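You operate a simulated robot arm through the tools that you are given. There is no shell and no other tool.

The job below is to be done with a simulated two-armed robot. You get a single attempt, and the scene is never put back.

TASK
Drop the yellow and the green ball from the teal tray into the blue tube and cap it again.

It is judged by the outcome, as a careful person would: the job done as asked, and still so three seconds after it is handed in. It fails if anything else is knocked over, pushed out of place, dropped, spilled or broken. A push-on lid holds only when it is set on centred and level and pressed home; a screw cap is set on level and turned clockwise until tight.

THE ROBOT
Two 7-joint arms with two-finger parallel grippers on one trunk that stands fixed in place. Base frame: the origin is at the foot of the trunk, x ahead of it, y to its left, z up; the work surface is at about z = 0.76. Units: m, rad, N and s.
The left shoulder is at [0.05, 0.209, 1.15], the right one opposite. With the tool pointing down near the work surface each hand reaches from about 0.1 to 0.9 m from the base axis, measured 20 degrees to its own side. Payload 4.4 kg a hand.
Tool frame (each hand has its own): the origin (TCP) lies between the finger pads and is the grasp point; the fingertips stand 0.023 m ahead of it; z points along the fingers, y is the line along which they close. Largest opening 0.094 m; finger width 0.038, thickness 0.01; the body of the gripper, 0.054 by 0.096 m, starts 0.039 m behind the TCP.
Orientation is told as [roll, pitch, yaw] about the base's x, y, z axes, in that order, counted from this pose: with the fingers straight down and closing along the base's y, the tool's x points along the base's -x, its y along +y and its z along -z.

THE INTERFACE
- The arms move only by the tool arm_command. It takes "left_increments", "right_increments" or both (then of equal length, played together; a hand with none holds still); each is a list of rows, each a list of 7 numbers: the shift along the base's x, y, z in m, then the turn, a rotation vector about the base's x, y, z in rad, then the gripper command, from -1 (fully open) to 1 (shut), values between in proportion. In form: [[x, y, z, rx, ry, rz, gripper], ...]. A call has 1 to 20 rows; each row shifts and turns the commanded pose from where the row before left it. Rows are played at 5 a second. More than 0.05 m and 0.15 rad between two rows, or a gripper value outside its range, and nothing of the call is played. A pose out of reach is approached as far as the arm can. The call stops where the force on the tool passes 90 N (or 10 N more than at its start, if that is more) or the arm is blocked; 0.2 s more then pass. Each finger travels about 0.108 m/s and halts on what it meets, pressing with about 32 N; the grip force reading is that of the motor and also rises with nothing between the fingers. The clock runs only during rows and for 0.2 s after the last one: add rows that do not move to give the fingers time. It gives the time, the measured TCP pose, the force on the tool (base axes), the opening and the grip force at its end, in the units of the frame above (readings bear some noise), with the torque about the TCP (base axes, N m) and any sound that the robot's microphone picked up.
- Cameras (640 x 400 px; columns grow to the right, rows downward): "scene" is now at [0.1527, -0.0383, 1.3383]; the picture's right is [-0.41, -0.91, 0.00], its down [-0.37, 0.16, -0.92] and it looks along [0.84, -0.38, -0.40] (base axes); focal length 289 px, centre (320, 200). "left" rides on the left gripper at [0.086, -0.016, -0.074] in its tool frame; the picture's right is [0.18, 0.98, 0.00], its down [-0.58, 0.11, -0.81] and it looks along [-0.79, 0.15, 0.59] (tool axes); focal length 243 px, centre (320, 200). "right" rides on the right gripper at [0.086, 0.016, -0.074] in its tool frame; the picture's right is [-0.18, 0.98, 0.00], its down [-0.58, -0.11, -0.81] and it looks along [-0.79, -0.15, 0.59] (tool axes); focal length 243 px, centre (320, 200). There is no depth. A picture from a camera that has moved, and an enlarged one, comes with that camera's place and axes in the base frame and with its lens.
- get_image(camera): a new picture of that camera. It takes no simulated time.
- move_column(by): slides the trunk up (or, below 0, down) by that many m; the arms and the scene camera ride with it, the base frame stays. It gives what a move gives, with no picture.
- aim_head(pan, tilt): turns the head with the scene camera to pan (to the left, within 1.396 rad either way) and tilt (down, from -0.506 to 1.204), counted from straight ahead of the robot. It gives what a move gives.
- zoom(camera, box): a new picture of the part [left, top, right, bottom] of that camera's present view, enlarged. It takes no simulated time.
- hand_in(): hands the job in; it is judged then, once.

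Places have to be worked out from the pictures, the camera data and where the tool is seen. Open the grippers and draw the arms clear of the work before you hand the job in, unless the task says otherwise.

The tools are called by a JSON object that holds its "op" and its "data". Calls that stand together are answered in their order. arm_command: Moves the arms, as the interface text tells. Its arguments: {"type":"object","properties":{"left_increments":{"type":"array"},"right_increments":{"type":"array"}},"required":[]} The other tools are called the same way: move_column (by) moves the trunk up or down; aim_head (pan, tilt) turns the head that bears the scene camera; get_image (camera) takes a picture; zoom (camera, box) takes an enlarged picture of a part of a camera's view; hand_in () hands the job in.

At the start:

```text
time: 0.0
left_tcp_pos: [0.6017, -0.0113, 1.1932]
left_tcp_rot: [0.0, 0.0, 0.002]
left_ft_force: [-0.8, 0.3, -0.5]
left_wrist_torque: [0.0, 0.0, -0.02]
left_grip_width: 0.0942
left_finger_force: 0.1
right_tcp_pos: [0.3608, -0.5144, 1.1511]
right_tcp_rot: [0.0, -0.002, -0.002]
right_ft_force: [0.0, -1.0, 0.6]
right_wrist_torque: [0.03, 0.01, -0.01]
right_grip_width: 0.0941
right_finger_force: 0.0
trunk travel left (down, up): [-0.229, 0.334]
head pan, tilt (commanded): [-0.424, 0.412]
```

scene: 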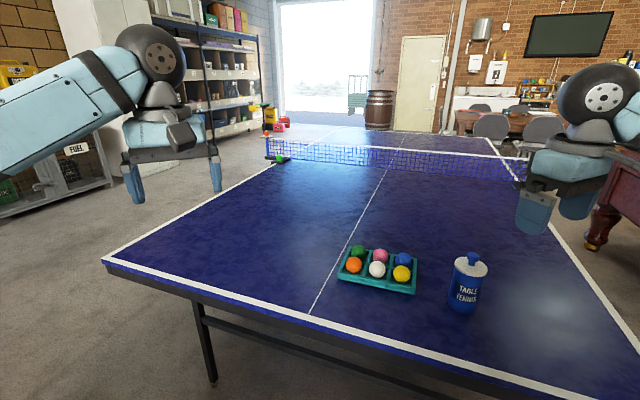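
right: 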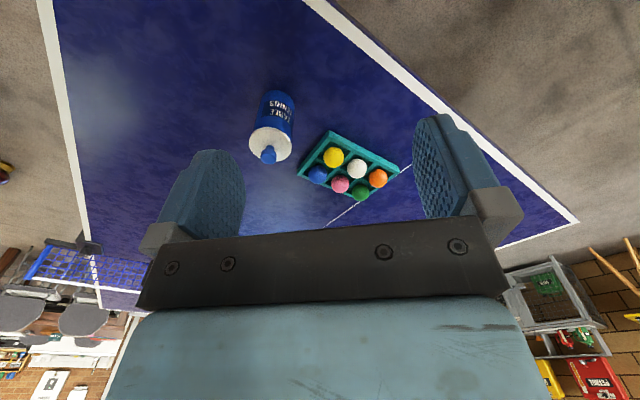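
left: 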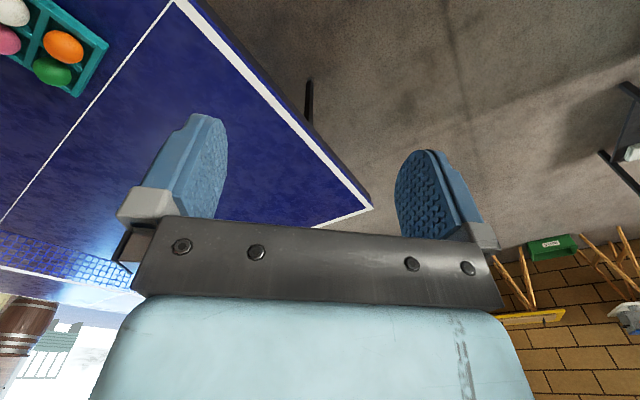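

I'll look closer at the tray and the tube in the scene camera before moving anything.

{"op": "zoom", "data": {"camera": "scene", "box": [320, 230, 520, 330]}}

{"op": "zoom", "data": {"camera": "right", "box": [230, 80, 430, 205]}}

```text
3.20 times, centred on (420, 280) of scene
camera zoom: at [0.1527, -0.0383, 1.3383], right [-0.41, -0.91, 0.0], down [-0.37, 0.16, -0.92], along [0.84, -0.38, -0.4], focal length 925 px, centre (0, -56)
```

zoom: 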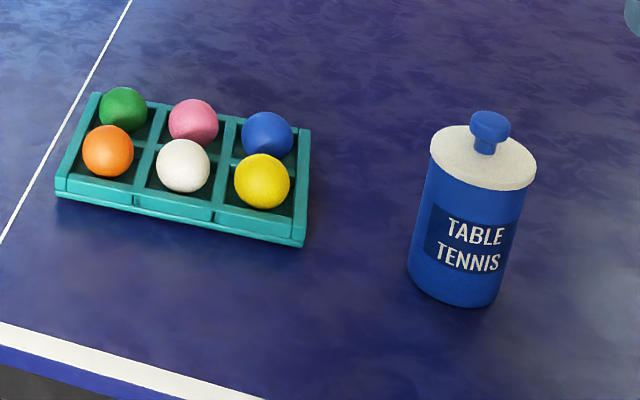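

```text
3.20 times, centred on (330, 142) of right
camera zoom: at [0.2758, -0.499, 1.2252], right [0.18, 0.98, 0.0], down [0.58, -0.11, 0.81], along [0.79, -0.15, -0.59], focal length 776 px, centre (288, 384)
```

zoom: 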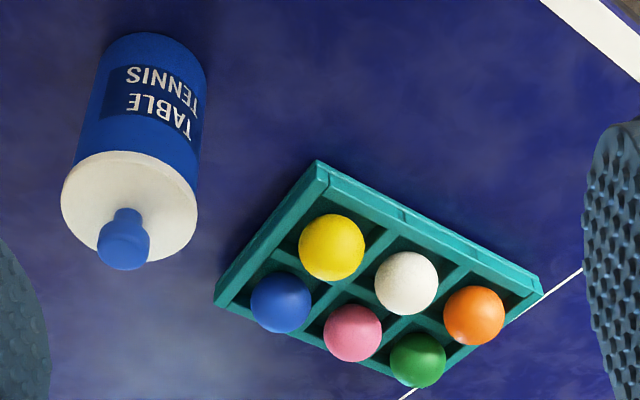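

Triangulating the scene and right views puts the lid top at about (0.547, -0.639, 0.888), with the knob top near z = 0.924. The yellow ball is at about (0.683, -0.541, 0.80) and the green at (0.835, -0.485, 0.80), and the tray's long axis runs at about 47° from x. I'll bring the right hand above the tube, turned to line up with the tray, for a closer look.

{"op": "arm_command", "data": {"right_increments": [[0.031, -0.021, 0, 0, 0, -0.125, -1], [0.031, -0.021, 0, 0, 0, -0.125, -1], [0.031, -0.021, 0, 0, 0, -0.125, -1], [0.031, -0.021, -0.02, 0, 0, -0.125, -1], [0.031, -0.021, -0.02, 0, 0, -0.125, -1], [0.031, -0.02, -0.02, 0, 0, -0.125, -1], [0, 0, 0, 0, 0, 0, -1]]}}

{"op": "get_image", "data": {"camera": "right"}}

{"op": "get_image", "data": {"camera": "scene"}}

```text
time: 1.6
left_tcp_pos: [0.6016, -0.0112, 1.1935]
left_tcp_rot: [-0.001, -0.001, 0.001]
left_ft_force: [-0.2, -0.2, 0.5]
left_wrist_torque: [0.02, 0.02, 0.02]
left_grip_width: 0.0938
left_finger_force: 0.0
right_tcp_pos: [0.5462, -0.6399, 1.091]
right_tcp_rot: [-0.001, -0.004, -0.751]
right_ft_force: [0.0, -0.4, -0.2]
right_wrist_torque: [-0.03, -0.03, 0.03]
right_grip_width: 0.0941
right_finger_force: 0.1
trunk travel left (down, up): [-0.229, 0.334]
head pan, tilt (commanded): [-0.424, 0.412]
```

```text
taken
camera right: at [0.4952, -0.5689, 1.1649], right [0.8, 0.59, 0.0], down [0.35, -0.48, 0.81], along [0.48, -0.65, -0.59], focal length 243 px, centre (320, 200)
```

right: 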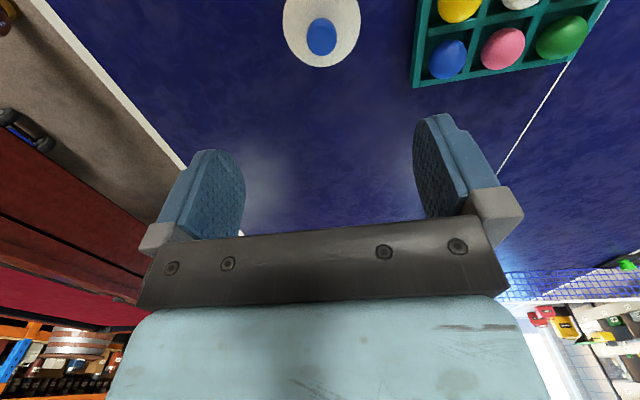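

```text
taken
camera scene: at [0.1518, -0.0381, 1.3384], right [-0.41, -0.91, 0.0], down [-0.36, 0.16, -0.92], along [0.84, -0.38, -0.4], focal length 289 px, centre (320, 200)
```

scene: 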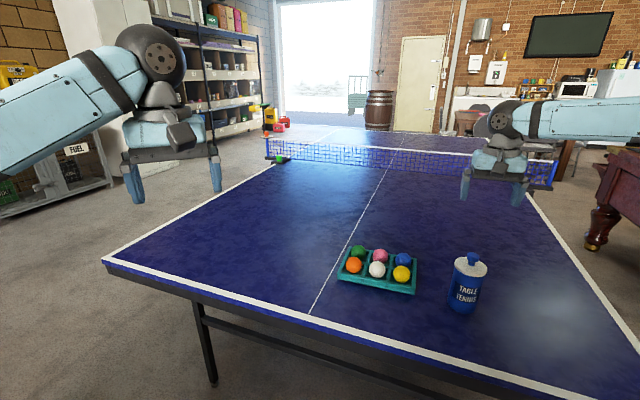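

The lid sits where I computed, about (0.55, -0.64). I'll zoom on the lid, the rim and the tray walls from here.

{"op": "zoom", "data": {"camera": "right", "box": [270, 0, 370, 80]}}

{"op": "zoom", "data": {"camera": "right", "box": [400, 0, 620, 110]}}

{"op": "zoom", "data": {"camera": "scene", "box": [430, 240, 510, 320]}}

```text
5.00 times, centred on (320, 40) of right
camera zoom: at [0.4952, -0.5689, 1.1649], right [0.8, 0.59, 0.0], down [0.35, -0.48, 0.81], along [0.48, -0.65, -0.59], focal length 1213 px, centre (320, 1000)
```

zoom: 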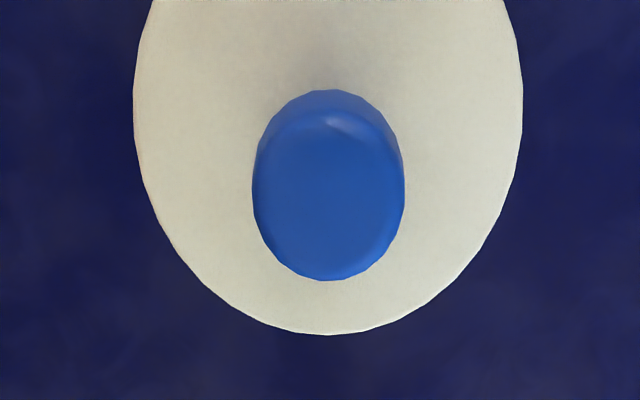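

```text
2.91 times, centred on (510, 55) of right
camera zoom: at [0.4952, -0.5689, 1.1649], right [0.8, 0.59, 0.0], down [0.35, -0.48, 0.81], along [0.48, -0.65, -0.59], focal length 706 px, centre (-233, 622)
```

zoom: 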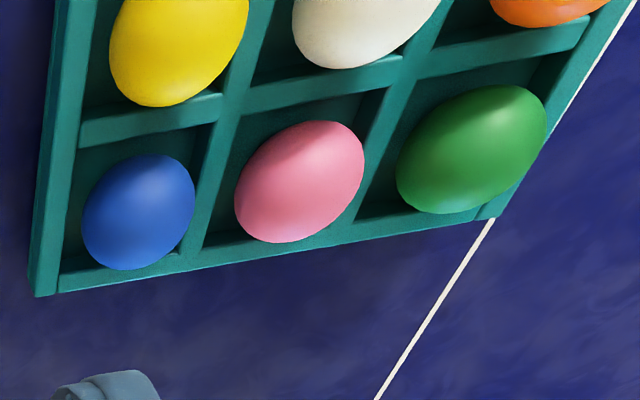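

```text
5.00 times, centred on (470, 280) of scene
camera zoom: at [0.1518, -0.0381, 1.3384], right [-0.41, -0.91, 0.0], down [-0.36, 0.16, -0.92], along [0.84, -0.38, -0.4], focal length 1446 px, centre (-430, -200)
```

zoom: 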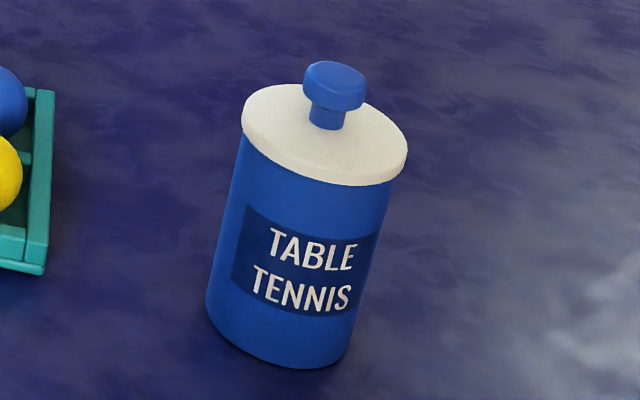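

The lid looks like a push-on disc with a knob about 28 mm across, and the tray cells have low walls. I'll come down above the knob to z ≈ 0.98 and re-check the alignment.

{"op": "arm_command", "data": {"right_increments": [[0.001, 0, -0.03, 0, 0, 0, -1], [0.001, 0, -0.04, 0, 0, 0, -0.6], [0.001, -0.001, -0.04, 0, 0, 0, -0.4], [0, 0, 0, 0, 0, 0, -0.4]]}}

{"op": "get_image", "data": {"camera": "right"}}

{"op": "zoom", "data": {"camera": "scene", "box": [430, 200, 530, 300]}}

```text
time: 2.6
left_tcp_pos: [0.601, -0.0117, 1.1919]
left_tcp_rot: [-0.001, 0.001, 0.002]
left_ft_force: [0.0, 0.5, -1.0]
left_wrist_torque: [0.02, 0.02, 0.01]
left_grip_width: 0.0938
left_finger_force: 0.1
right_tcp_pos: [0.5501, -0.6397, 0.9814]
right_tcp_rot: [0.0, -0.002, -0.749]
right_ft_force: [0.0, 0.0, 0.1]
right_wrist_torque: [0.02, 0.0, 0.02]
right_grip_width: 0.0655
right_finger_force: 0.0
trunk travel left (down, up): [-0.229, 0.334]
head pan, tilt (commanded): [-0.424, 0.412]
```

```text
taken
camera right: at [0.4988, -0.5695, 1.0554], right [0.8, 0.59, 0.0], down [0.35, -0.47, 0.81], along [0.48, -0.65, -0.59], focal length 243 px, centre (320, 200)
```

right: 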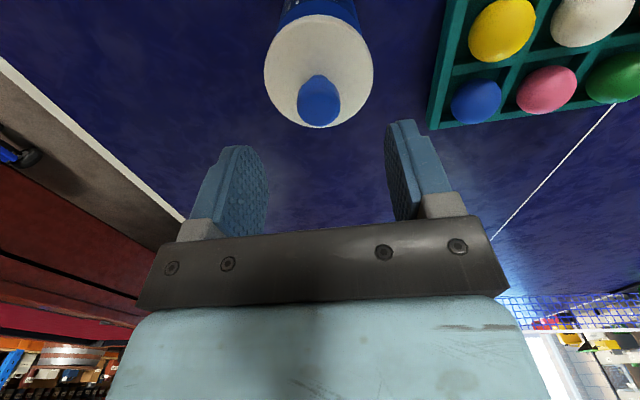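

```text
4.00 times, centred on (480, 250) of scene
camera zoom: at [0.1523, -0.0378, 1.3384], right [-0.41, -0.91, 0.0], down [-0.37, 0.16, -0.92], along [0.84, -0.38, -0.4], focal length 1156 px, centre (-320, 0)
```

zoom: 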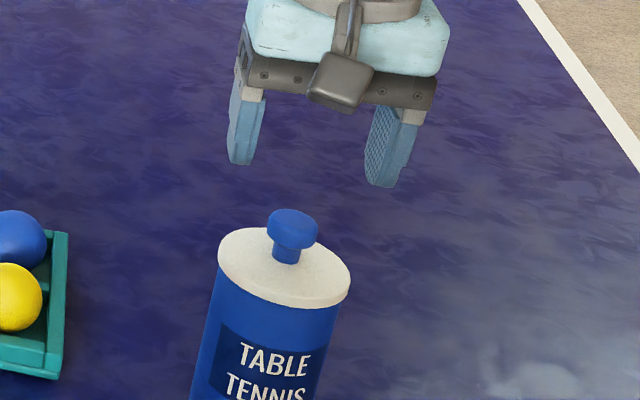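

The knob is centred laterally between the fingers (about 1 mm off) at about (0.548, -0.637). I'll descend so that the pads straddle the knob head with the tips staying above the lid.

{"op": "arm_command", "data": {"right_increments": [[-0.001, 0.001, -0.02, 0, 0, 0, -0.4], [0, 0.001, -0.02, 0, 0, 0, -0.4], [0, 0, -0.012, 0, 0, 0, -0.4], [0, 0, -0.009, 0, 0, 0, -0.4], [0, 0, 0, 0, 0, 0, -0.4]]}}

{"op": "get_image", "data": {"camera": "right"}}

{"op": "zoom", "data": {"camera": "scene", "box": [430, 220, 530, 300]}}

```text
time: 3.8
left_tcp_pos: [0.6015, -0.012, 1.1922]
left_tcp_rot: [0.002, -0.001, 0.001]
left_ft_force: [-0.1, 0.6, 0.5]
left_wrist_torque: [0.01, 0.02, -0.01]
left_grip_width: 0.0941
left_finger_force: 0.1
right_tcp_pos: [0.5477, -0.6382, 0.9217]
right_tcp_rot: [0.0, 0.001, -0.747]
right_ft_force: [0.4, 0.1, -0.3]
right_wrist_torque: [0.02, 0.0, -0.03]
right_grip_width: 0.066
right_finger_force: 0.1
trunk travel left (down, up): [-0.229, 0.334]
head pan, tilt (commanded): [-0.424, 0.412]
```

```text
taken
camera right: at [0.498, -0.5682, 0.9941], right [0.8, 0.59, 0.0], down [0.35, -0.48, 0.81], along [0.48, -0.65, -0.59], focal length 243 px, centre (320, 200)
```

right: 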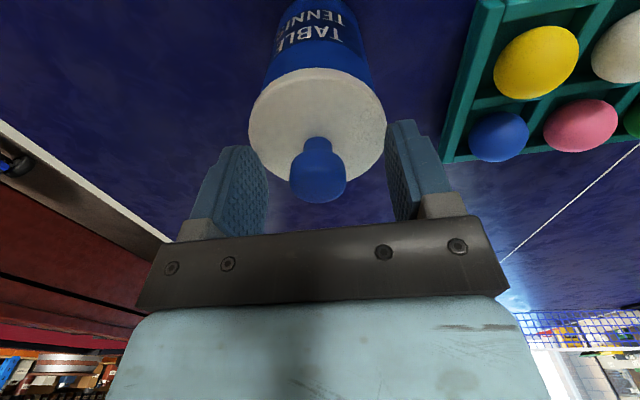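

```text
5.00 times, centred on (480, 260) of scene
camera zoom: at [0.1526, -0.0382, 1.3383], right [-0.41, -0.91, 0.0], down [-0.37, 0.16, -0.92], along [0.84, -0.38, -0.4], focal length 1446 px, centre (-480, -100)
```

zoom: 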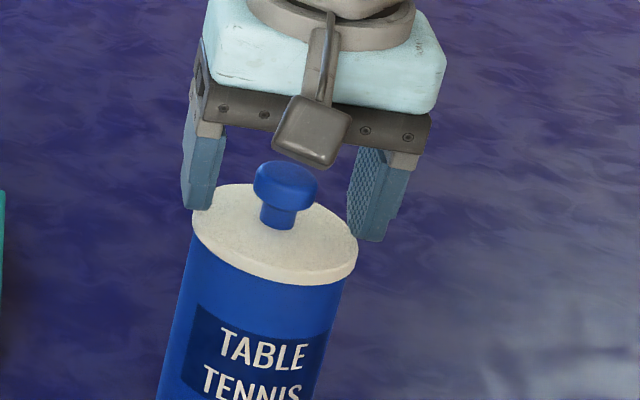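

The knob head sits between the pads, roughly at TCP height, so I'll close on it.

{"op": "arm_command", "data": {"right_increments": [[0, 0, 0, 0, 0, 0, 0.2], [0, 0, 0, 0, 0, 0, 1], [0, 0, 0, 0, 0, 0, 1], [0, 0, 0, 0, 0, 0, 1]]}}

{"op": "get_image", "data": {"camera": "right"}}

{"op": "zoom", "data": {"camera": "scene", "box": [430, 220, 530, 300]}}

```text
time: 4.8
left_tcp_pos: [0.6023, -0.0121, 1.1935]
left_tcp_rot: [0.0, 0.001, 0.002]
left_ft_force: [-0.3, 0.0, 0.0]
left_wrist_torque: [-0.01, 0.02, -0.04]
left_grip_width: 0.094
left_finger_force: 0.0
right_tcp_pos: [0.5486, -0.6395, 0.9199]
right_tcp_rot: [-0.001, -0.001, -0.749]
right_ft_force: [-0.3, 0.5, 0.8]
right_wrist_torque: [0.0, 0.0, 0.0]
right_grip_width: 0.0259
right_finger_force: 32.4
trunk travel left (down, up): [-0.229, 0.334]
head pan, tilt (commanded): [-0.424, 0.412]
heard: snap
```

```text
taken
camera right: at [0.4981, -0.5683, 0.9941], right [0.8, 0.59, 0.0], down [0.35, -0.48, 0.81], along [0.48, -0.65, -0.59], focal length 243 px, centre (320, 200)
```

right: 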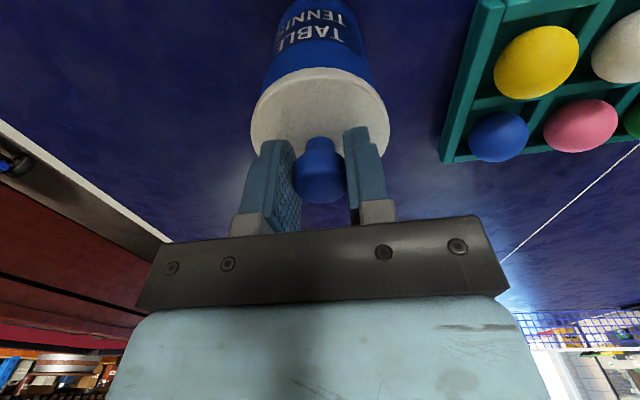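

```text
5.00 times, centred on (480, 260) of scene
camera zoom: at [0.1528, -0.0383, 1.3383], right [-0.41, -0.91, 0.0], down [-0.37, 0.16, -0.92], along [0.84, -0.38, -0.4], focal length 1446 px, centre (-480, -100)
```

zoom: 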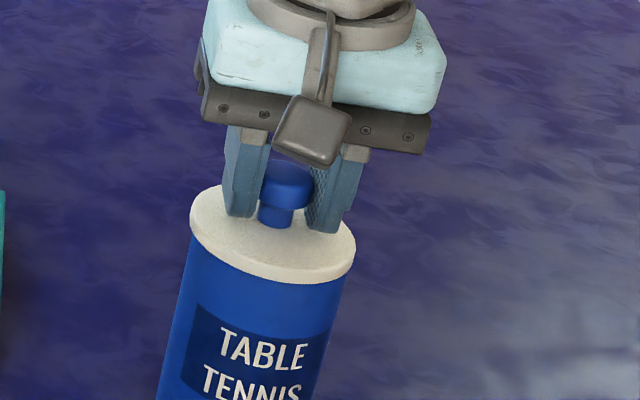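

The knob is gripped (26 mm, 32 N) and a "snap" was heard, so the lid may have let go. I'll lift very slowly by about 1 cm, watching the force and whether the tube follows.

{"op": "arm_command", "data": {"right_increments": [[0, 0, 0.003, 0, 0, 0, 1], [0, 0, 0.003, 0, 0, 0, 1], [0, 0, 0.004, 0, 0, 0, 1]]}}

{"op": "zoom", "data": {"camera": "scene", "box": [430, 220, 530, 320]}}

{"op": "get_image", "data": {"camera": "right"}}

```text
time: 5.6
left_tcp_pos: [0.6007, -0.0117, 1.1923]
left_tcp_rot: [0.001, 0.0, 0.001]
left_ft_force: [-0.2, 0.2, 0.5]
left_wrist_torque: [0.0, 0.01, 0.01]
left_grip_width: 0.0941
left_finger_force: 0.1
right_tcp_pos: [0.5494, -0.639, 0.9306]
right_tcp_rot: [-0.001, -0.001, -0.75]
right_ft_force: [0.0, -0.3, 0.0]
right_wrist_torque: [0.0, 0.0, 0.0]
right_grip_width: 0.0264
right_finger_force: 32.0
trunk travel left (down, up): [-0.229, 0.334]
head pan, tilt (commanded): [-0.424, 0.412]
```

```text
4.00 times, centred on (480, 270) of scene
camera zoom: at [0.1526, -0.0382, 1.3383], right [-0.41, -0.91, 0.0], down [-0.37, 0.16, -0.92], along [0.84, -0.38, -0.4], focal length 1156 px, centre (-320, -80)
```

zoom: 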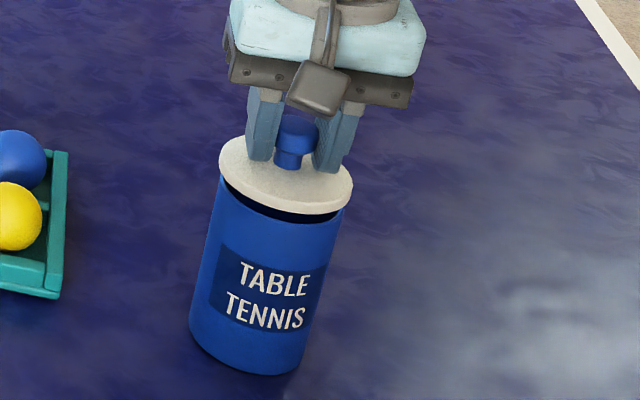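

```text
taken
camera right: at [0.4978, -0.5682, 1.0041], right [0.8, 0.59, 0.0], down [0.35, -0.48, 0.81], along [0.48, -0.65, -0.59], focal length 243 px, centre (320, 200)
```

right: 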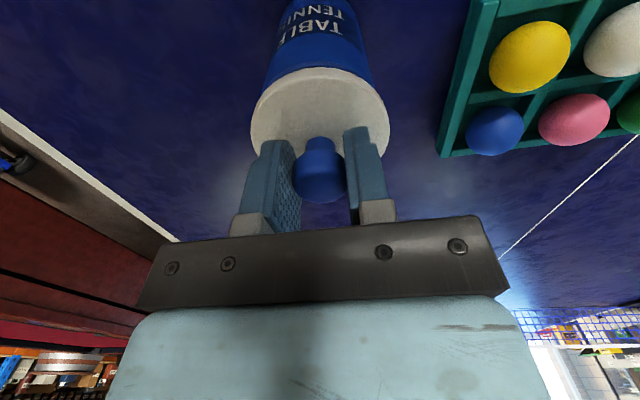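

The lid came off cleanly with the tube left standing. I'll lift it clear and carry it to free table right of the tube, around (0.46, -0.76), and look at its underside on the way.

{"op": "arm_command", "data": {"right_increments": [[0, 0, 0.03, 0, 0, 0, 1], [0, 0, 0.03, 0, 0, 0, 1], [0, 0, 0.03, 0, 0, 0, 1], [-0.022, -0.03, 0, 0, 0, 0, 1], [-0.022, -0.03, 0, 0, 0, 0, 1], [-0.022, -0.03, 0, 0, 0, 0, 1], [-0.022, -0.03, 0, 0, 0, 0, 1], [0, 0, 0, 0, 0, 0, 1]]}}

{"op": "get_image", "data": {"camera": "scene"}}

{"op": "zoom", "data": {"camera": "scene", "box": [430, 180, 590, 320]}}

{"op": "get_image", "data": {"camera": "right"}}

```text
time: 7.4
left_tcp_pos: [0.6008, -0.0068, 1.1948]
left_tcp_rot: [-0.005, -0.003, 0.002]
left_ft_force: [-0.8, 0.1, 0.7]
left_wrist_torque: [-0.05, 0.02, 0.0]
left_grip_width: 0.0941
left_finger_force: 0.0
right_tcp_pos: [0.4603, -0.7552, 1.0262]
right_tcp_rot: [-0.004, -0.007, -0.749]
right_ft_force: [-0.8, 0.4, 0.0]
right_wrist_torque: [-0.05, -0.02, -0.01]
right_grip_width: 0.0261
right_finger_force: 32.4
trunk travel left (down, up): [-0.229, 0.334]
head pan, tilt (commanded): [-0.424, 0.412]
```

```text
taken
camera scene: at [0.1506, -0.0332, 1.3388], right [-0.41, -0.91, 0.0], down [-0.36, 0.16, -0.92], along [0.84, -0.38, -0.4], focal length 289 px, centre (320, 200)
```

scene: 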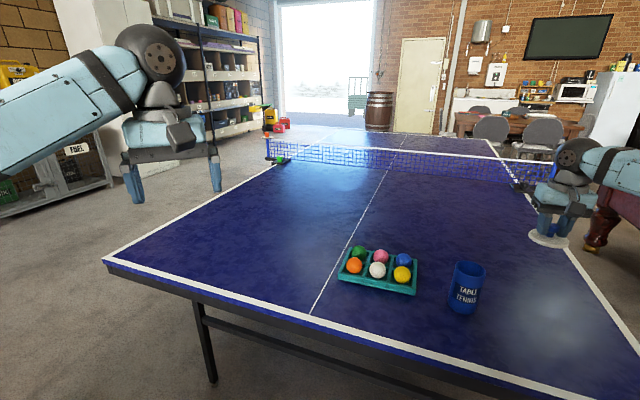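

```text
2.86 times, centred on (510, 250) of scene
camera zoom: at [0.1506, -0.0332, 1.3388], right [-0.41, -0.91, 0.0], down [-0.36, 0.16, -0.92], along [0.84, -0.38, -0.4], focal length 826 px, centre (-223, 57)
```

zoom: 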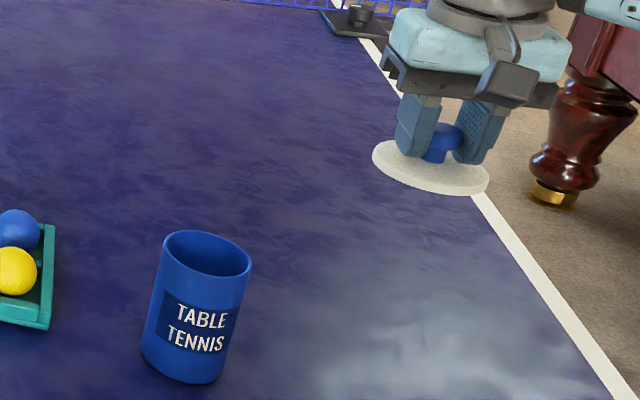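

```text
taken
camera right: at [0.4089, -0.6844, 1.0996], right [0.8, 0.59, 0.0], down [0.35, -0.47, 0.81], along [0.48, -0.65, -0.59], focal length 243 px, centre (320, 200)
```

right: 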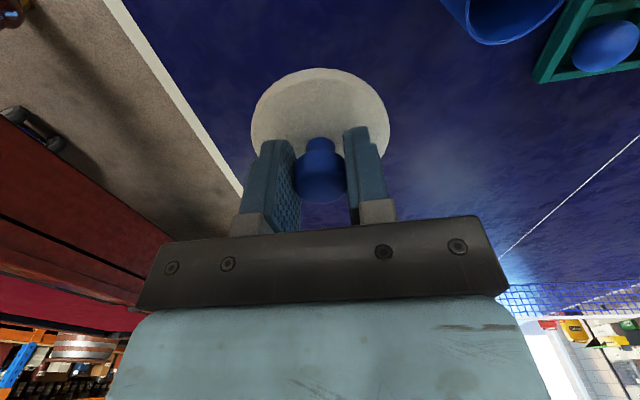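

The lid is a thin flat disc held level. I'll lower it toward the table, quickly down to about 2–3 cm above and then in small steps.

{"op": "arm_command", "data": {"right_increments": [[0, 0, -0.04, 0, 0, 0, 1], [0, 0, -0.04, 0, 0, 0, 1], [0, 0, -0.04, 0, 0, 0, 1], [0, 0, -0.04, 0, 0, 0, 1], [0, 0, -0.02, 0, 0, 0, 1], [0, 0, 0, 0, 0, 0, 1]]}}

{"op": "zoom", "data": {"camera": "scene", "box": [480, 220, 600, 320]}}

{"op": "get_image", "data": {"camera": "right"}}

```text
time: 8.8
left_tcp_pos: [0.6013, -0.012, 1.1924]
left_tcp_rot: [0.0, 0.0, 0.001]
left_ft_force: [0.1, 0.6, -0.8]
left_wrist_torque: [-0.04, -0.01, 0.0]
left_grip_width: 0.0939
left_finger_force: 0.1
right_tcp_pos: [0.4603, -0.7591, 0.8397]
right_tcp_rot: [0.0, 0.0, -0.75]
right_ft_force: [-0.1, 0.3, -0.6]
right_wrist_torque: [0.01, 0.02, 0.0]
right_grip_width: 0.026
right_finger_force: 31.7
trunk travel left (down, up): [-0.229, 0.334]
head pan, tilt (commanded): [-0.424, 0.412]
```

```text
4.00 times, centred on (540, 270) of scene
camera zoom: at [0.1526, -0.0381, 1.3383], right [-0.41, -0.91, 0.0], down [-0.37, 0.16, -0.92], along [0.84, -0.38, -0.4], focal length 1156 px, centre (-560, -80)
```

zoom: 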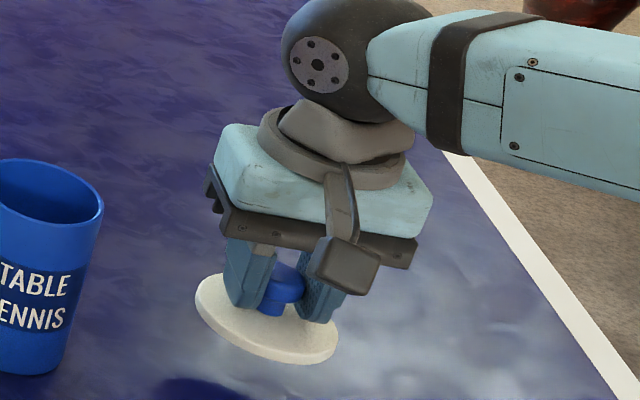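

```text
taken
camera right: at [0.4095, -0.6888, 0.9141], right [0.8, 0.59, 0.0], down [0.35, -0.47, 0.81], along [0.48, -0.65, -0.59], focal length 243 px, centre (320, 200)
```

right: 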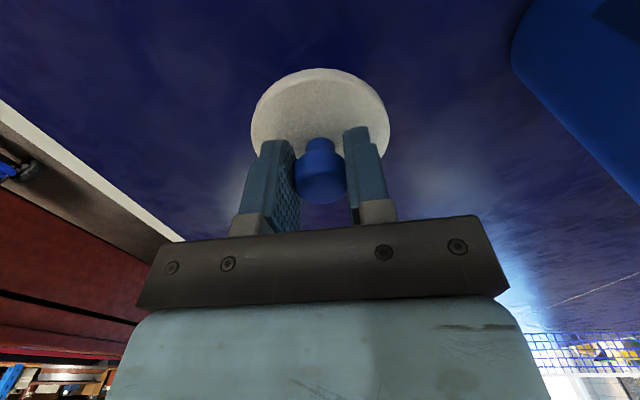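

The lid is still roughly 3–4 cm above the table by its shadow. I'll keep lowering it and watch the vertical force.

{"op": "arm_command", "data": {"right_increments": [[0, 0, -0.01, 0, 0, 0, 1], [0, 0, -0.008, 0, 0, 0, 1], [0, 0, -0.005, 0, 0, 0, 1], [0, 0, 0, 0, 0, 0, 1]]}}

{"op": "zoom", "data": {"camera": "scene", "box": [480, 220, 600, 320]}}

```text
time: 9.8
left_tcp_pos: [0.6022, -0.0109, 1.1935]
left_tcp_rot: [-0.001, -0.001, 0.001]
left_ft_force: [0.4, -0.4, -0.8]
left_wrist_torque: [-0.02, 0.03, 0.03]
left_grip_width: 0.0941
left_finger_force: 0.1
right_tcp_pos: [0.4616, -0.7592, 0.8169]
right_tcp_rot: [-0.002, 0.001, -0.749]
right_ft_force: [0.7, 0.0, -0.3]
right_wrist_torque: [-0.02, 0.01, 0.05]
right_grip_width: 0.0262
right_finger_force: 32.0
trunk travel left (down, up): [-0.229, 0.334]
head pan, tilt (commanded): [-0.424, 0.412]
```

```text
4.00 times, centred on (540, 270) of scene
camera zoom: at [0.1527, -0.0382, 1.3383], right [-0.41, -0.91, 0.0], down [-0.37, 0.16, -0.92], along [0.84, -0.38, -0.4], focal length 1156 px, centre (-560, -80)
```

zoom: 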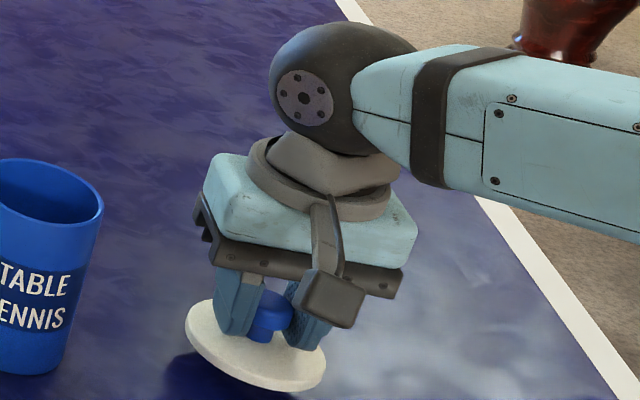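

There is still a gap under the lid by its shadow and no contact force. I'll lower another centimetre in 2–3 mm steps.

{"op": "arm_command", "data": {"right_increments": [[0, 0, -0.003, 0, 0, 0, 1], [0, 0, -0.003, 0, 0, 0, 1], [0, 0, -0.002, 0, 0, 0, 1], [0, 0, 0, 0, 0, 0, 1]]}}

{"op": "zoom", "data": {"camera": "scene", "box": [480, 240, 600, 320]}}

```text
time: 10.8
left_tcp_pos: [0.6025, -0.0121, 1.1938]
left_tcp_rot: [-0.002, 0.001, 0.003]
left_ft_force: [-0.4, 0.5, 0.0]
left_wrist_torque: [0.03, -0.04, 0.01]
left_grip_width: 0.0942
left_finger_force: 0.0
right_tcp_pos: [0.4599, -0.758, 0.8098]
right_tcp_rot: [-0.001, 0.0, -0.749]
right_ft_force: [-0.6, 0.2, -0.5]
right_wrist_torque: [-0.01, -0.01, 0.01]
right_grip_width: 0.0261
right_finger_force: 32.0
trunk travel left (down, up): [-0.229, 0.334]
head pan, tilt (commanded): [-0.424, 0.412]
```

```text
5.00 times, centred on (540, 280) of scene
camera zoom: at [0.1527, -0.0383, 1.3383], right [-0.41, -0.91, 0.0], down [-0.37, 0.16, -0.92], along [0.84, -0.38, -0.4], focal length 1446 px, centre (-780, -200)
```

zoom: 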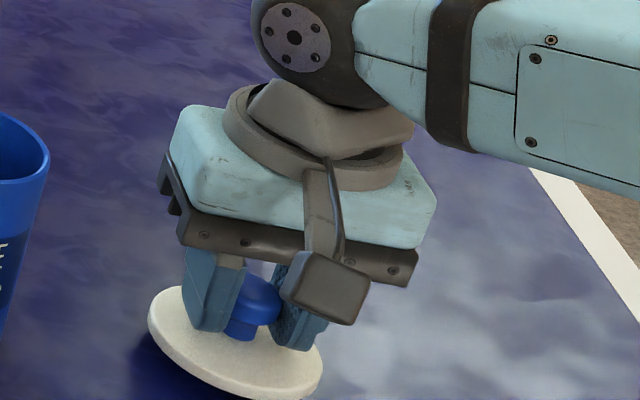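

No contact yet, so I'll continue down in 2 mm steps.

{"op": "arm_command", "data": {"right_increments": [[0, 0, -0.002, 0, 0, 0, 1], [0, 0, -0.002, 0, 0, 0, 1], [0, 0, -0.001, 0, 0, 0, 1], [0, 0, 0, 0, 0, 0, 1]]}}

{"op": "zoom", "data": {"camera": "scene", "box": [490, 250, 590, 330]}}

```text
time: 11.8
left_tcp_pos: [0.6025, -0.0123, 1.1933]
left_tcp_rot: [0.001, -0.001, 0.002]
left_ft_force: [-0.4, 1.2, -0.9]
left_wrist_torque: [0.02, 0.01, -0.02]
left_grip_width: 0.0941
left_finger_force: 0.2
right_tcp_pos: [0.4613, -0.7595, 0.8043]
right_tcp_rot: [0.001, 0.0, -0.749]
right_ft_force: [0.8, -0.1, -1.6]
right_wrist_torque: [-0.03, -0.02, 0.03]
right_grip_width: 0.0261
right_finger_force: 31.8
trunk travel left (down, up): [-0.229, 0.334]
head pan, tilt (commanded): [-0.424, 0.412]
```

```text
5.00 times, centred on (540, 290) of scene
camera zoom: at [0.1527, -0.0383, 1.3383], right [-0.41, -0.91, 0.0], down [-0.37, 0.16, -0.92], along [0.84, -0.38, -0.4], focal length 1446 px, centre (-780, -250)
```

zoom: 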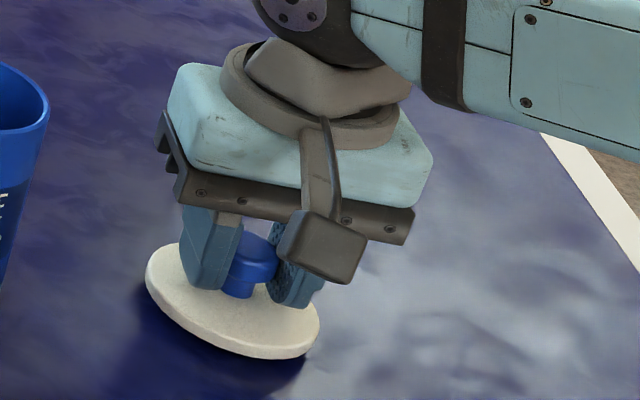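

The shadow gap is nearly closed. I'll continue down a few more millimetres.

{"op": "arm_command", "data": {"right_increments": [[0, 0, -0.0015, 0, 0, 0, 1], [0, 0, -0.0015, 0, 0, 0, 1], [0, 0, 0, 0, 0, 0, 1]]}}

{"op": "zoom", "data": {"camera": "scene", "box": [490, 250, 590, 330]}}

```text
time: 12.6
left_tcp_pos: [0.6025, -0.0117, 1.1932]
left_tcp_rot: [-0.001, 0.0, 0.002]
left_ft_force: [0.8, -0.6, -0.6]
left_wrist_torque: [0.03, 0.01, 0.0]
left_grip_width: 0.0942
left_finger_force: 0.1
right_tcp_pos: [0.4616, -0.7581, 0.8019]
right_tcp_rot: [0.0, 0.0, -0.749]
right_ft_force: [0.6, 0.0, -0.5]
right_wrist_torque: [0.01, -0.01, 0.02]
right_grip_width: 0.0257
right_finger_force: 31.5
trunk travel left (down, up): [-0.229, 0.334]
head pan, tilt (commanded): [-0.424, 0.412]
```

```text
5.00 times, centred on (540, 290) of scene
camera zoom: at [0.1527, -0.0383, 1.3383], right [-0.41, -0.91, 0.0], down [-0.37, 0.16, -0.92], along [0.84, -0.38, -0.4], focal length 1446 px, centre (-780, -250)
```

zoom: 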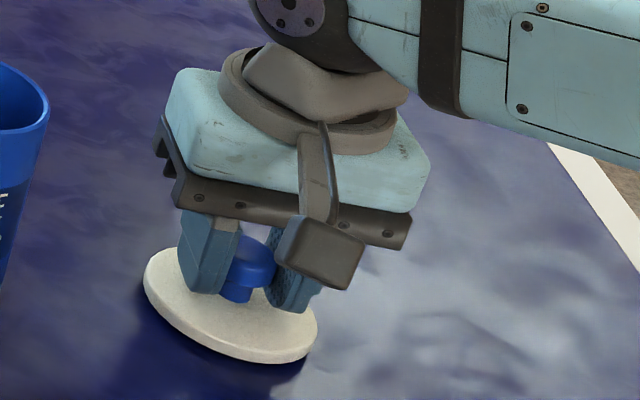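

Almost touching now, so I'll take finer 1 mm steps until the force rises.

{"op": "arm_command", "data": {"right_increments": [[0, 0, -0.001, 0, 0, 0, 1], [0, 0, -0.001, 0, 0, 0, 1], [0, 0, 0, 0, 0, 0, 1]]}}

{"op": "zoom", "data": {"camera": "scene", "box": [500, 270, 570, 330]}}

```text
time: 13.4
left_tcp_pos: [0.6027, -0.0109, 1.1936]
left_tcp_rot: [0.0, 0.0, 0.0]
left_ft_force: [0.7, 0.6, 0.1]
left_wrist_torque: [-0.02, 0.0, 0.03]
left_grip_width: 0.0941
left_finger_force: 0.1
right_tcp_pos: [0.4612, -0.759, 0.7993]
right_tcp_rot: [0.0, 0.0, -0.748]
right_ft_force: [0.3, -0.3, 0.0]
right_wrist_torque: [0.03, -0.02, 0.0]
right_grip_width: 0.026
right_finger_force: 31.9
trunk travel left (down, up): [-0.229, 0.334]
head pan, tilt (commanded): [-0.424, 0.412]
```

```text
6.67 times, centred on (535, 300) of scene
camera zoom: at [0.1527, -0.0383, 1.3383], right [-0.41, -0.91, 0.0], down [-0.37, 0.16, -0.92], along [0.84, -0.38, -0.4], focal length 1928 px, centre (-1113, -467)
```

zoom: 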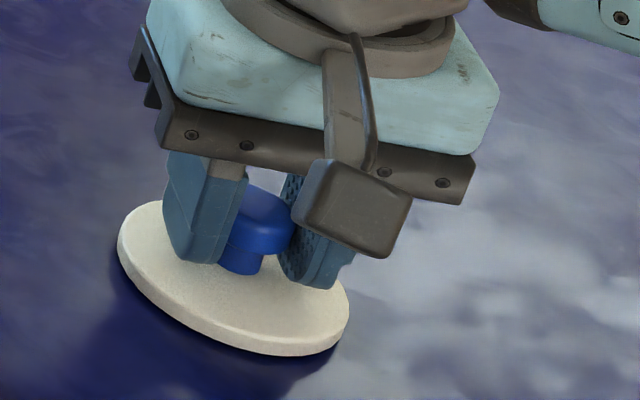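

No force yet, so I'll go down 1 mm at a time.

{"op": "arm_command", "data": {"right_increments": [[0, 0, -0.001, 0, 0, 0, 1], [0, 0, -0.001, 0, 0, 0, 1], [0, 0, 0, 0, 0, 0, 1]]}}

{"op": "zoom", "data": {"camera": "scene", "box": [500, 270, 570, 330]}}

```text
time: 14.2
left_tcp_pos: [0.6018, -0.0112, 1.1928]
left_tcp_rot: [0.0, 0.0, 0.002]
left_ft_force: [-0.2, -0.7, 0.6]
left_wrist_torque: [0.01, 0.02, 0.03]
left_grip_width: 0.0938
left_finger_force: 0.0
right_tcp_pos: [0.4609, -0.7598, 0.7979]
right_tcp_rot: [0.001, 0.002, -0.748]
right_ft_force: [-0.5, -0.4, -0.4]
right_wrist_torque: [-0.02, 0.01, 0.0]
right_grip_width: 0.0262
right_finger_force: 32.4
trunk travel left (down, up): [-0.229, 0.334]
head pan, tilt (commanded): [-0.424, 0.412]
```

```text
6.67 times, centred on (535, 300) of scene
camera zoom: at [0.1527, -0.0383, 1.3383], right [-0.41, -0.91, 0.0], down [-0.37, 0.16, -0.92], along [0.84, -0.38, -0.4], focal length 1928 px, centre (-1113, -467)
```

zoom: 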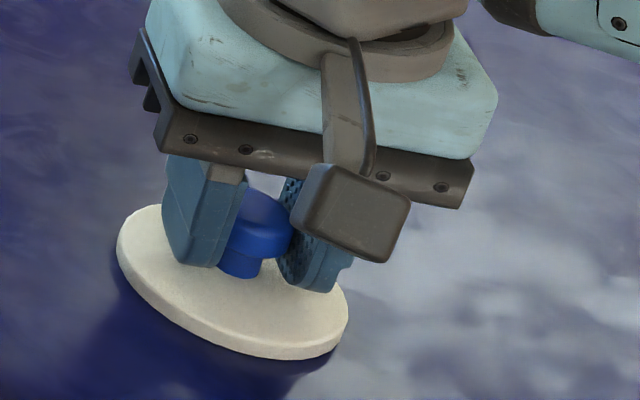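

The lid keeps following down freely and the shadow gap keeps shrinking, so I'll continue another 3 mm.

{"op": "arm_command", "data": {"right_increments": [[0, 0, -0.001, 0, 0, 0, 1], [0, 0, -0.001, 0, 0, 0, 1], [0, 0, -0.001, 0, 0, 0, 1], [0, 0, 0, 0, 0, 0, 1]]}}

{"op": "zoom", "data": {"camera": "scene", "box": [500, 270, 570, 330]}}

```text
time: 15.2
left_tcp_pos: [0.6018, -0.0108, 1.194]
left_tcp_rot: [-0.003, -0.001, 0.002]
left_ft_force: [0.7, -0.4, 0.1]
left_wrist_torque: [-0.01, -0.01, -0.01]
left_grip_width: 0.0938
left_finger_force: 0.1
right_tcp_pos: [0.4605, -0.7582, 0.7969]
right_tcp_rot: [0.0, -0.002, -0.75]
right_ft_force: [1.8, -4.3, 12.7]
right_wrist_torque: [0.18, -0.07, -0.04]
right_grip_width: 0.0259
right_finger_force: 31.7
trunk travel left (down, up): [-0.229, 0.334]
head pan, tilt (commanded): [-0.424, 0.412]
```

```text
6.67 times, centred on (535, 300) of scene
camera zoom: at [0.1518, -0.037, 1.3386], right [-0.41, -0.91, 0.0], down [-0.36, 0.16, -0.92], along [0.84, -0.38, -0.4], focal length 1928 px, centre (-1113, -467)
```

zoom: 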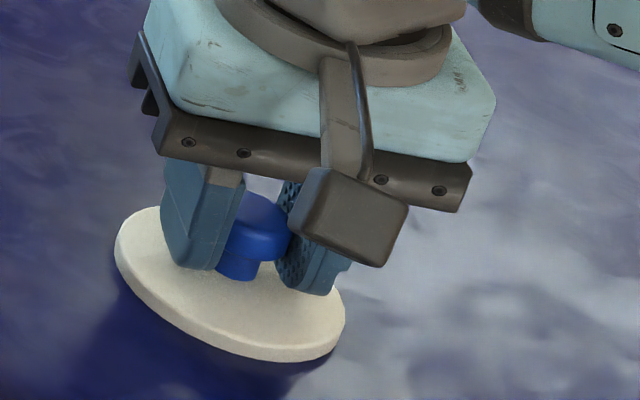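

Contact with the table is clear now (12.7 N up at TCP z ≈ 0.797). I'll take off the preload and open the fingers to release the lid.

{"op": "arm_command", "data": {"right_increments": [[0, 0, 0.001, 0, 0, 0, 1], [0, 0, 0.001, 0, 0, 0, 1], [0, 0, 0, 0, 0, 0, 0.3], [0, 0, 0, 0, 0, 0, -0.2], [0, 0, 0, 0, 0, 0, -0.3], [0, 0, 0, 0, 0, 0, -0.3]]}}

{"op": "zoom", "data": {"camera": "scene", "box": [500, 270, 570, 330]}}

{"op": "get_image", "data": {"camera": "right"}}

```text
time: 16.6
left_tcp_pos: [0.6025, -0.012, 1.1931]
left_tcp_rot: [0.001, 0.001, 0.003]
left_ft_force: [0.2, 0.8, 0.0]
left_wrist_torque: [0.03, 0.02, 0.0]
left_grip_width: 0.0938
left_finger_force: 0.1
right_tcp_pos: [0.4621, -0.7592, 0.7966]
right_tcp_rot: [0.0, -0.001, -0.749]
right_ft_force: [0.4, 0.0, 1.0]
right_wrist_torque: [-0.01, -0.01, -0.02]
right_grip_width: 0.0611
right_finger_force: 0.1
trunk travel left (down, up): [-0.229, 0.334]
head pan, tilt (commanded): [-0.424, 0.412]
```

```text
6.67 times, centred on (535, 300) of scene
camera zoom: at [0.1527, -0.0383, 1.3383], right [-0.41, -0.91, 0.0], down [-0.37, 0.16, -0.92], along [0.84, -0.38, -0.4], focal length 1928 px, centre (-1113, -467)
```

zoom: 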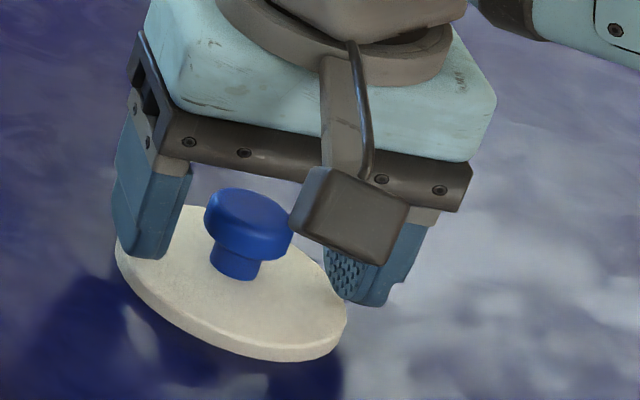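

```text
taken
camera right: at [0.4099, -0.6883, 0.8701], right [0.8, 0.59, 0.0], down [0.35, -0.48, 0.81], along [0.48, -0.65, -0.59], focal length 243 px, centre (320, 200)
```

right: 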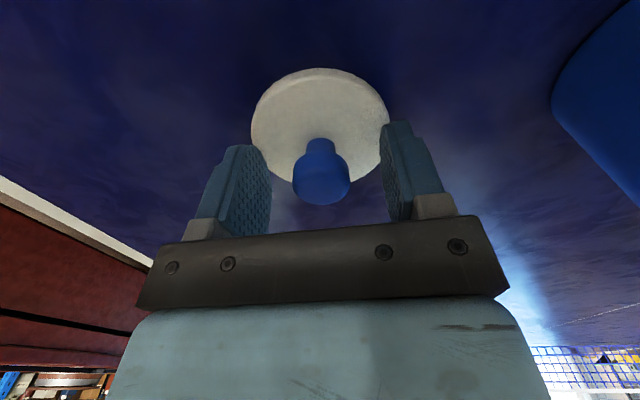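

The lid stands level on the table, released. I'll lift the hand straight up, clear of the knob, and look.

{"op": "arm_command", "data": {"right_increments": [[0, 0, 0.02, 0, 0, 0, -0.3], [0, 0, 0.03, 0, 0, 0, -0.3], [0, 0, 0.05, 0, 0, 0, -0.3], [0, 0, 0.05, 0, 0, 0, -0.3], [0, 0, 0.05, 0, 0, 0, -0.3], [0, 0, 0.02, 0, 0, 0, -0.3]]}}

{"op": "get_image", "data": {"camera": "scene"}}

{"op": "zoom", "data": {"camera": "scene", "box": [430, 240, 590, 340]}}

{"op": "get_image", "data": {"camera": "right"}}

```text
time: 18.0
left_tcp_pos: [0.6024, -0.0121, 1.1937]
left_tcp_rot: [-0.001, 0.0, 0.002]
left_ft_force: [-0.2, 0.3, 0.2]
left_wrist_torque: [0.0, -0.02, -0.01]
left_grip_width: 0.0941
left_finger_force: 0.0
right_tcp_pos: [0.4613, -0.7584, 1.016]
right_tcp_rot: [0.0, 0.001, -0.749]
right_ft_force: [0.4, 0.3, 0.2]
right_wrist_torque: [-0.03, 0.01, 0.0]
right_grip_width: 0.0608
right_finger_force: 0.1
trunk travel left (down, up): [-0.229, 0.334]
head pan, tilt (commanded): [-0.424, 0.412]
```

```text
taken
camera scene: at [0.1528, -0.0384, 1.3382], right [-0.41, -0.91, 0.0], down [-0.37, 0.16, -0.92], along [0.84, -0.38, -0.4], focal length 289 px, centre (320, 200)
```

scene: 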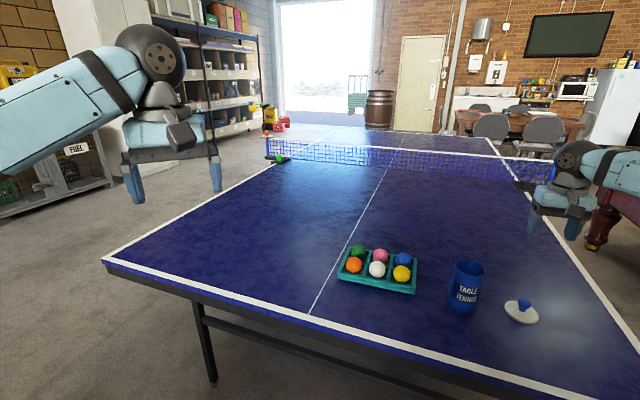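

```text
4.00 times, centred on (510, 290) of scene
camera zoom: at [0.1528, -0.0384, 1.3382], right [-0.41, -0.91, 0.0], down [-0.37, 0.16, -0.92], along [0.84, -0.38, -0.4], focal length 1156 px, centre (-440, -160)
```

zoom: 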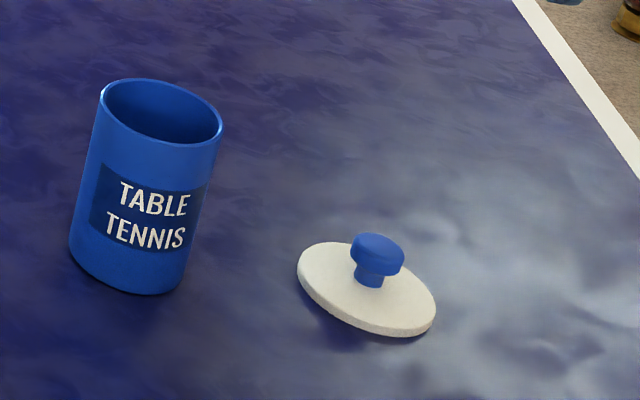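

```text
taken
camera right: at [0.4099, -0.6881, 1.09], right [0.8, 0.59, 0.0], down [0.35, -0.48, 0.81], along [0.48, -0.65, -0.59], focal length 243 px, centre (320, 200)
```

right: 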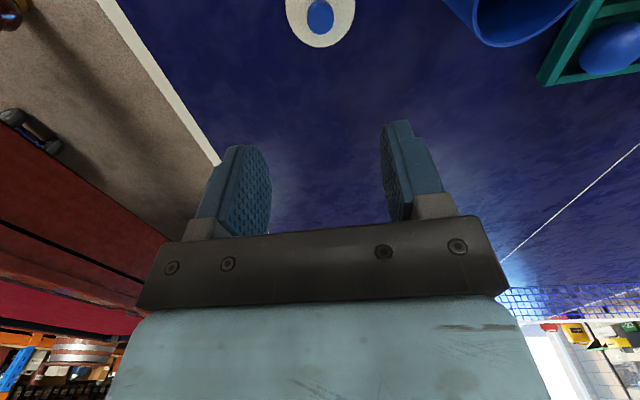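

The lid is standing stably on the table and the open tube's rim is at z ≈ 0.884, so I'll fly the right hand above the yellow ball at about z = 0.95 to check the alignment.

{"op": "arm_command", "data": {"right_increments": [[0.028, 0.027, 0, 0, 0, 0, -0.3], [0.028, 0.027, 0, 0, 0, 0, -0.3], [0.028, 0.027, 0, 0, 0, 0, -0.3], [0.028, 0.027, 0, 0, 0, 0, -0.3], [0.028, 0.027, 0, 0, 0, 0, -0.3], [0.028, 0.027, -0.01, 0, 0, 0, -0.3], [0.028, 0.027, -0.02, 0, 0, 0, -0.3], [0.026, 0.028, -0.03, 0, 0, 0, -0.3], [0, 0, 0, 0, 0, 0, -0.3]]}}

{"op": "get_image", "data": {"camera": "right"}}

{"op": "get_image", "data": {"camera": "scene"}}

```text
time: 20.0
left_tcp_pos: [0.6008, -0.0113, 1.1925]
left_tcp_rot: [0.0, 0.0, 0.002]
left_ft_force: [0.5, -0.4, -0.3]
left_wrist_torque: [0.02, -0.06, -0.02]
left_grip_width: 0.0941
left_finger_force: 0.0
right_tcp_pos: [0.6822, -0.5424, 0.9575]
right_tcp_rot: [0.0, 0.0, -0.747]
right_ft_force: [-0.2, -0.9, 0.9]
right_wrist_torque: [-0.02, 0.0, -0.01]
right_grip_width: 0.0611
right_finger_force: 0.1
trunk travel left (down, up): [-0.229, 0.334]
head pan, tilt (commanded): [-0.424, 0.412]
```

```text
taken
camera right: at [0.6312, -0.4717, 1.0313], right [0.8, 0.59, 0.0], down [0.35, -0.48, 0.81], along [0.48, -0.65, -0.59], focal length 243 px, centre (320, 200)
```

right: 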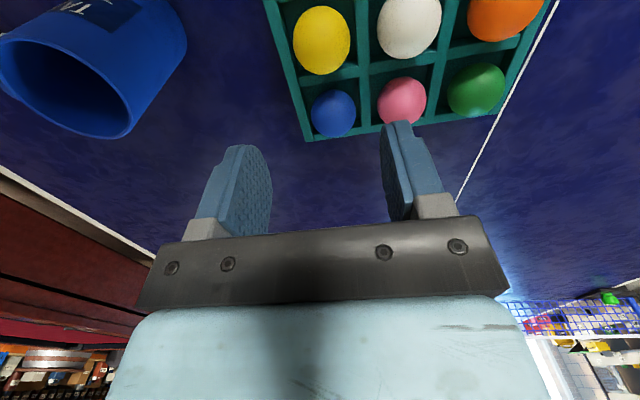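

```text
taken
camera scene: at [0.152, -0.0382, 1.3384], right [-0.41, -0.91, 0.0], down [-0.36, 0.16, -0.92], along [0.84, -0.38, -0.4], focal length 289 px, centre (320, 200)
```

scene: 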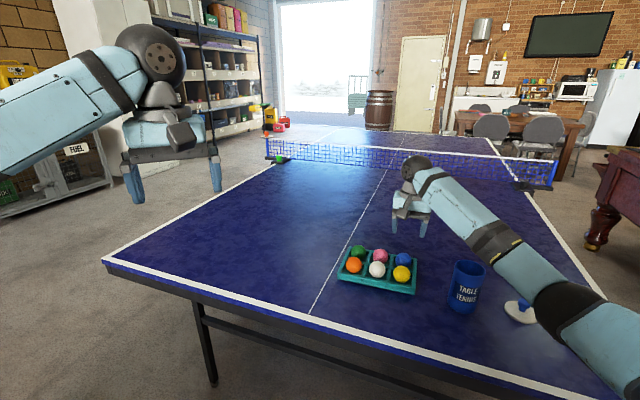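

The right camera puts the yellow ball at (0.683, -0.5405), nearly under the TCP. I'll zoom to measure the ball, the gap to the white ball and the tray wall height before descending.

{"op": "zoom", "data": {"camera": "right", "box": [260, 0, 420, 140]}}

{"op": "zoom", "data": {"camera": "scene", "box": [330, 235, 430, 305]}}

```text
2.86 times, centred on (340, 70) of right
camera zoom: at [0.6312, -0.4717, 1.0313], right [0.8, 0.59, 0.0], down [0.35, -0.48, 0.81], along [0.48, -0.65, -0.59], focal length 693 px, centre (263, 571)
```

zoom: 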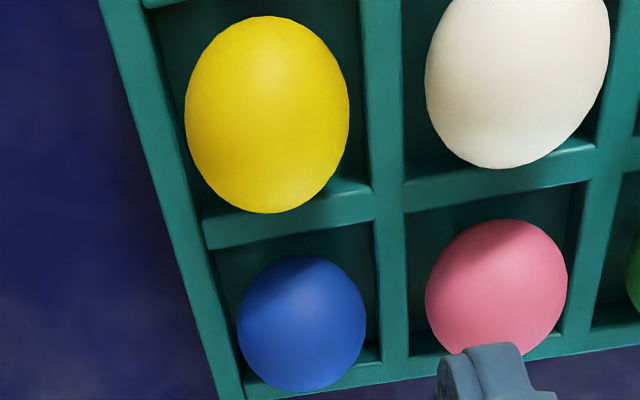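

```text
5.71 times, centred on (380, 270) of scene
camera zoom: at [0.152, -0.0382, 1.3384], right [-0.41, -0.91, 0.0], down [-0.36, 0.16, -0.92], along [0.84, -0.38, -0.4], focal length 1652 px, centre (-23, -200)
```

zoom: 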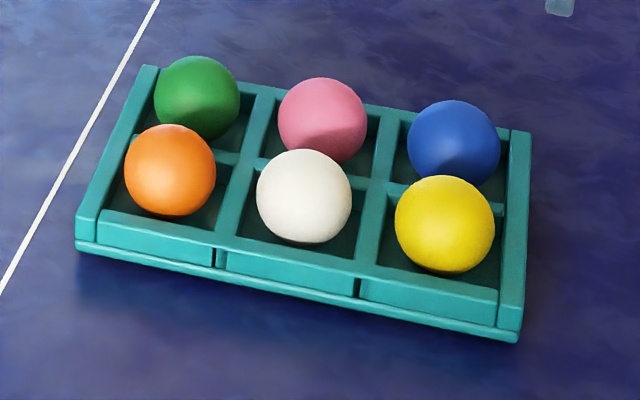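

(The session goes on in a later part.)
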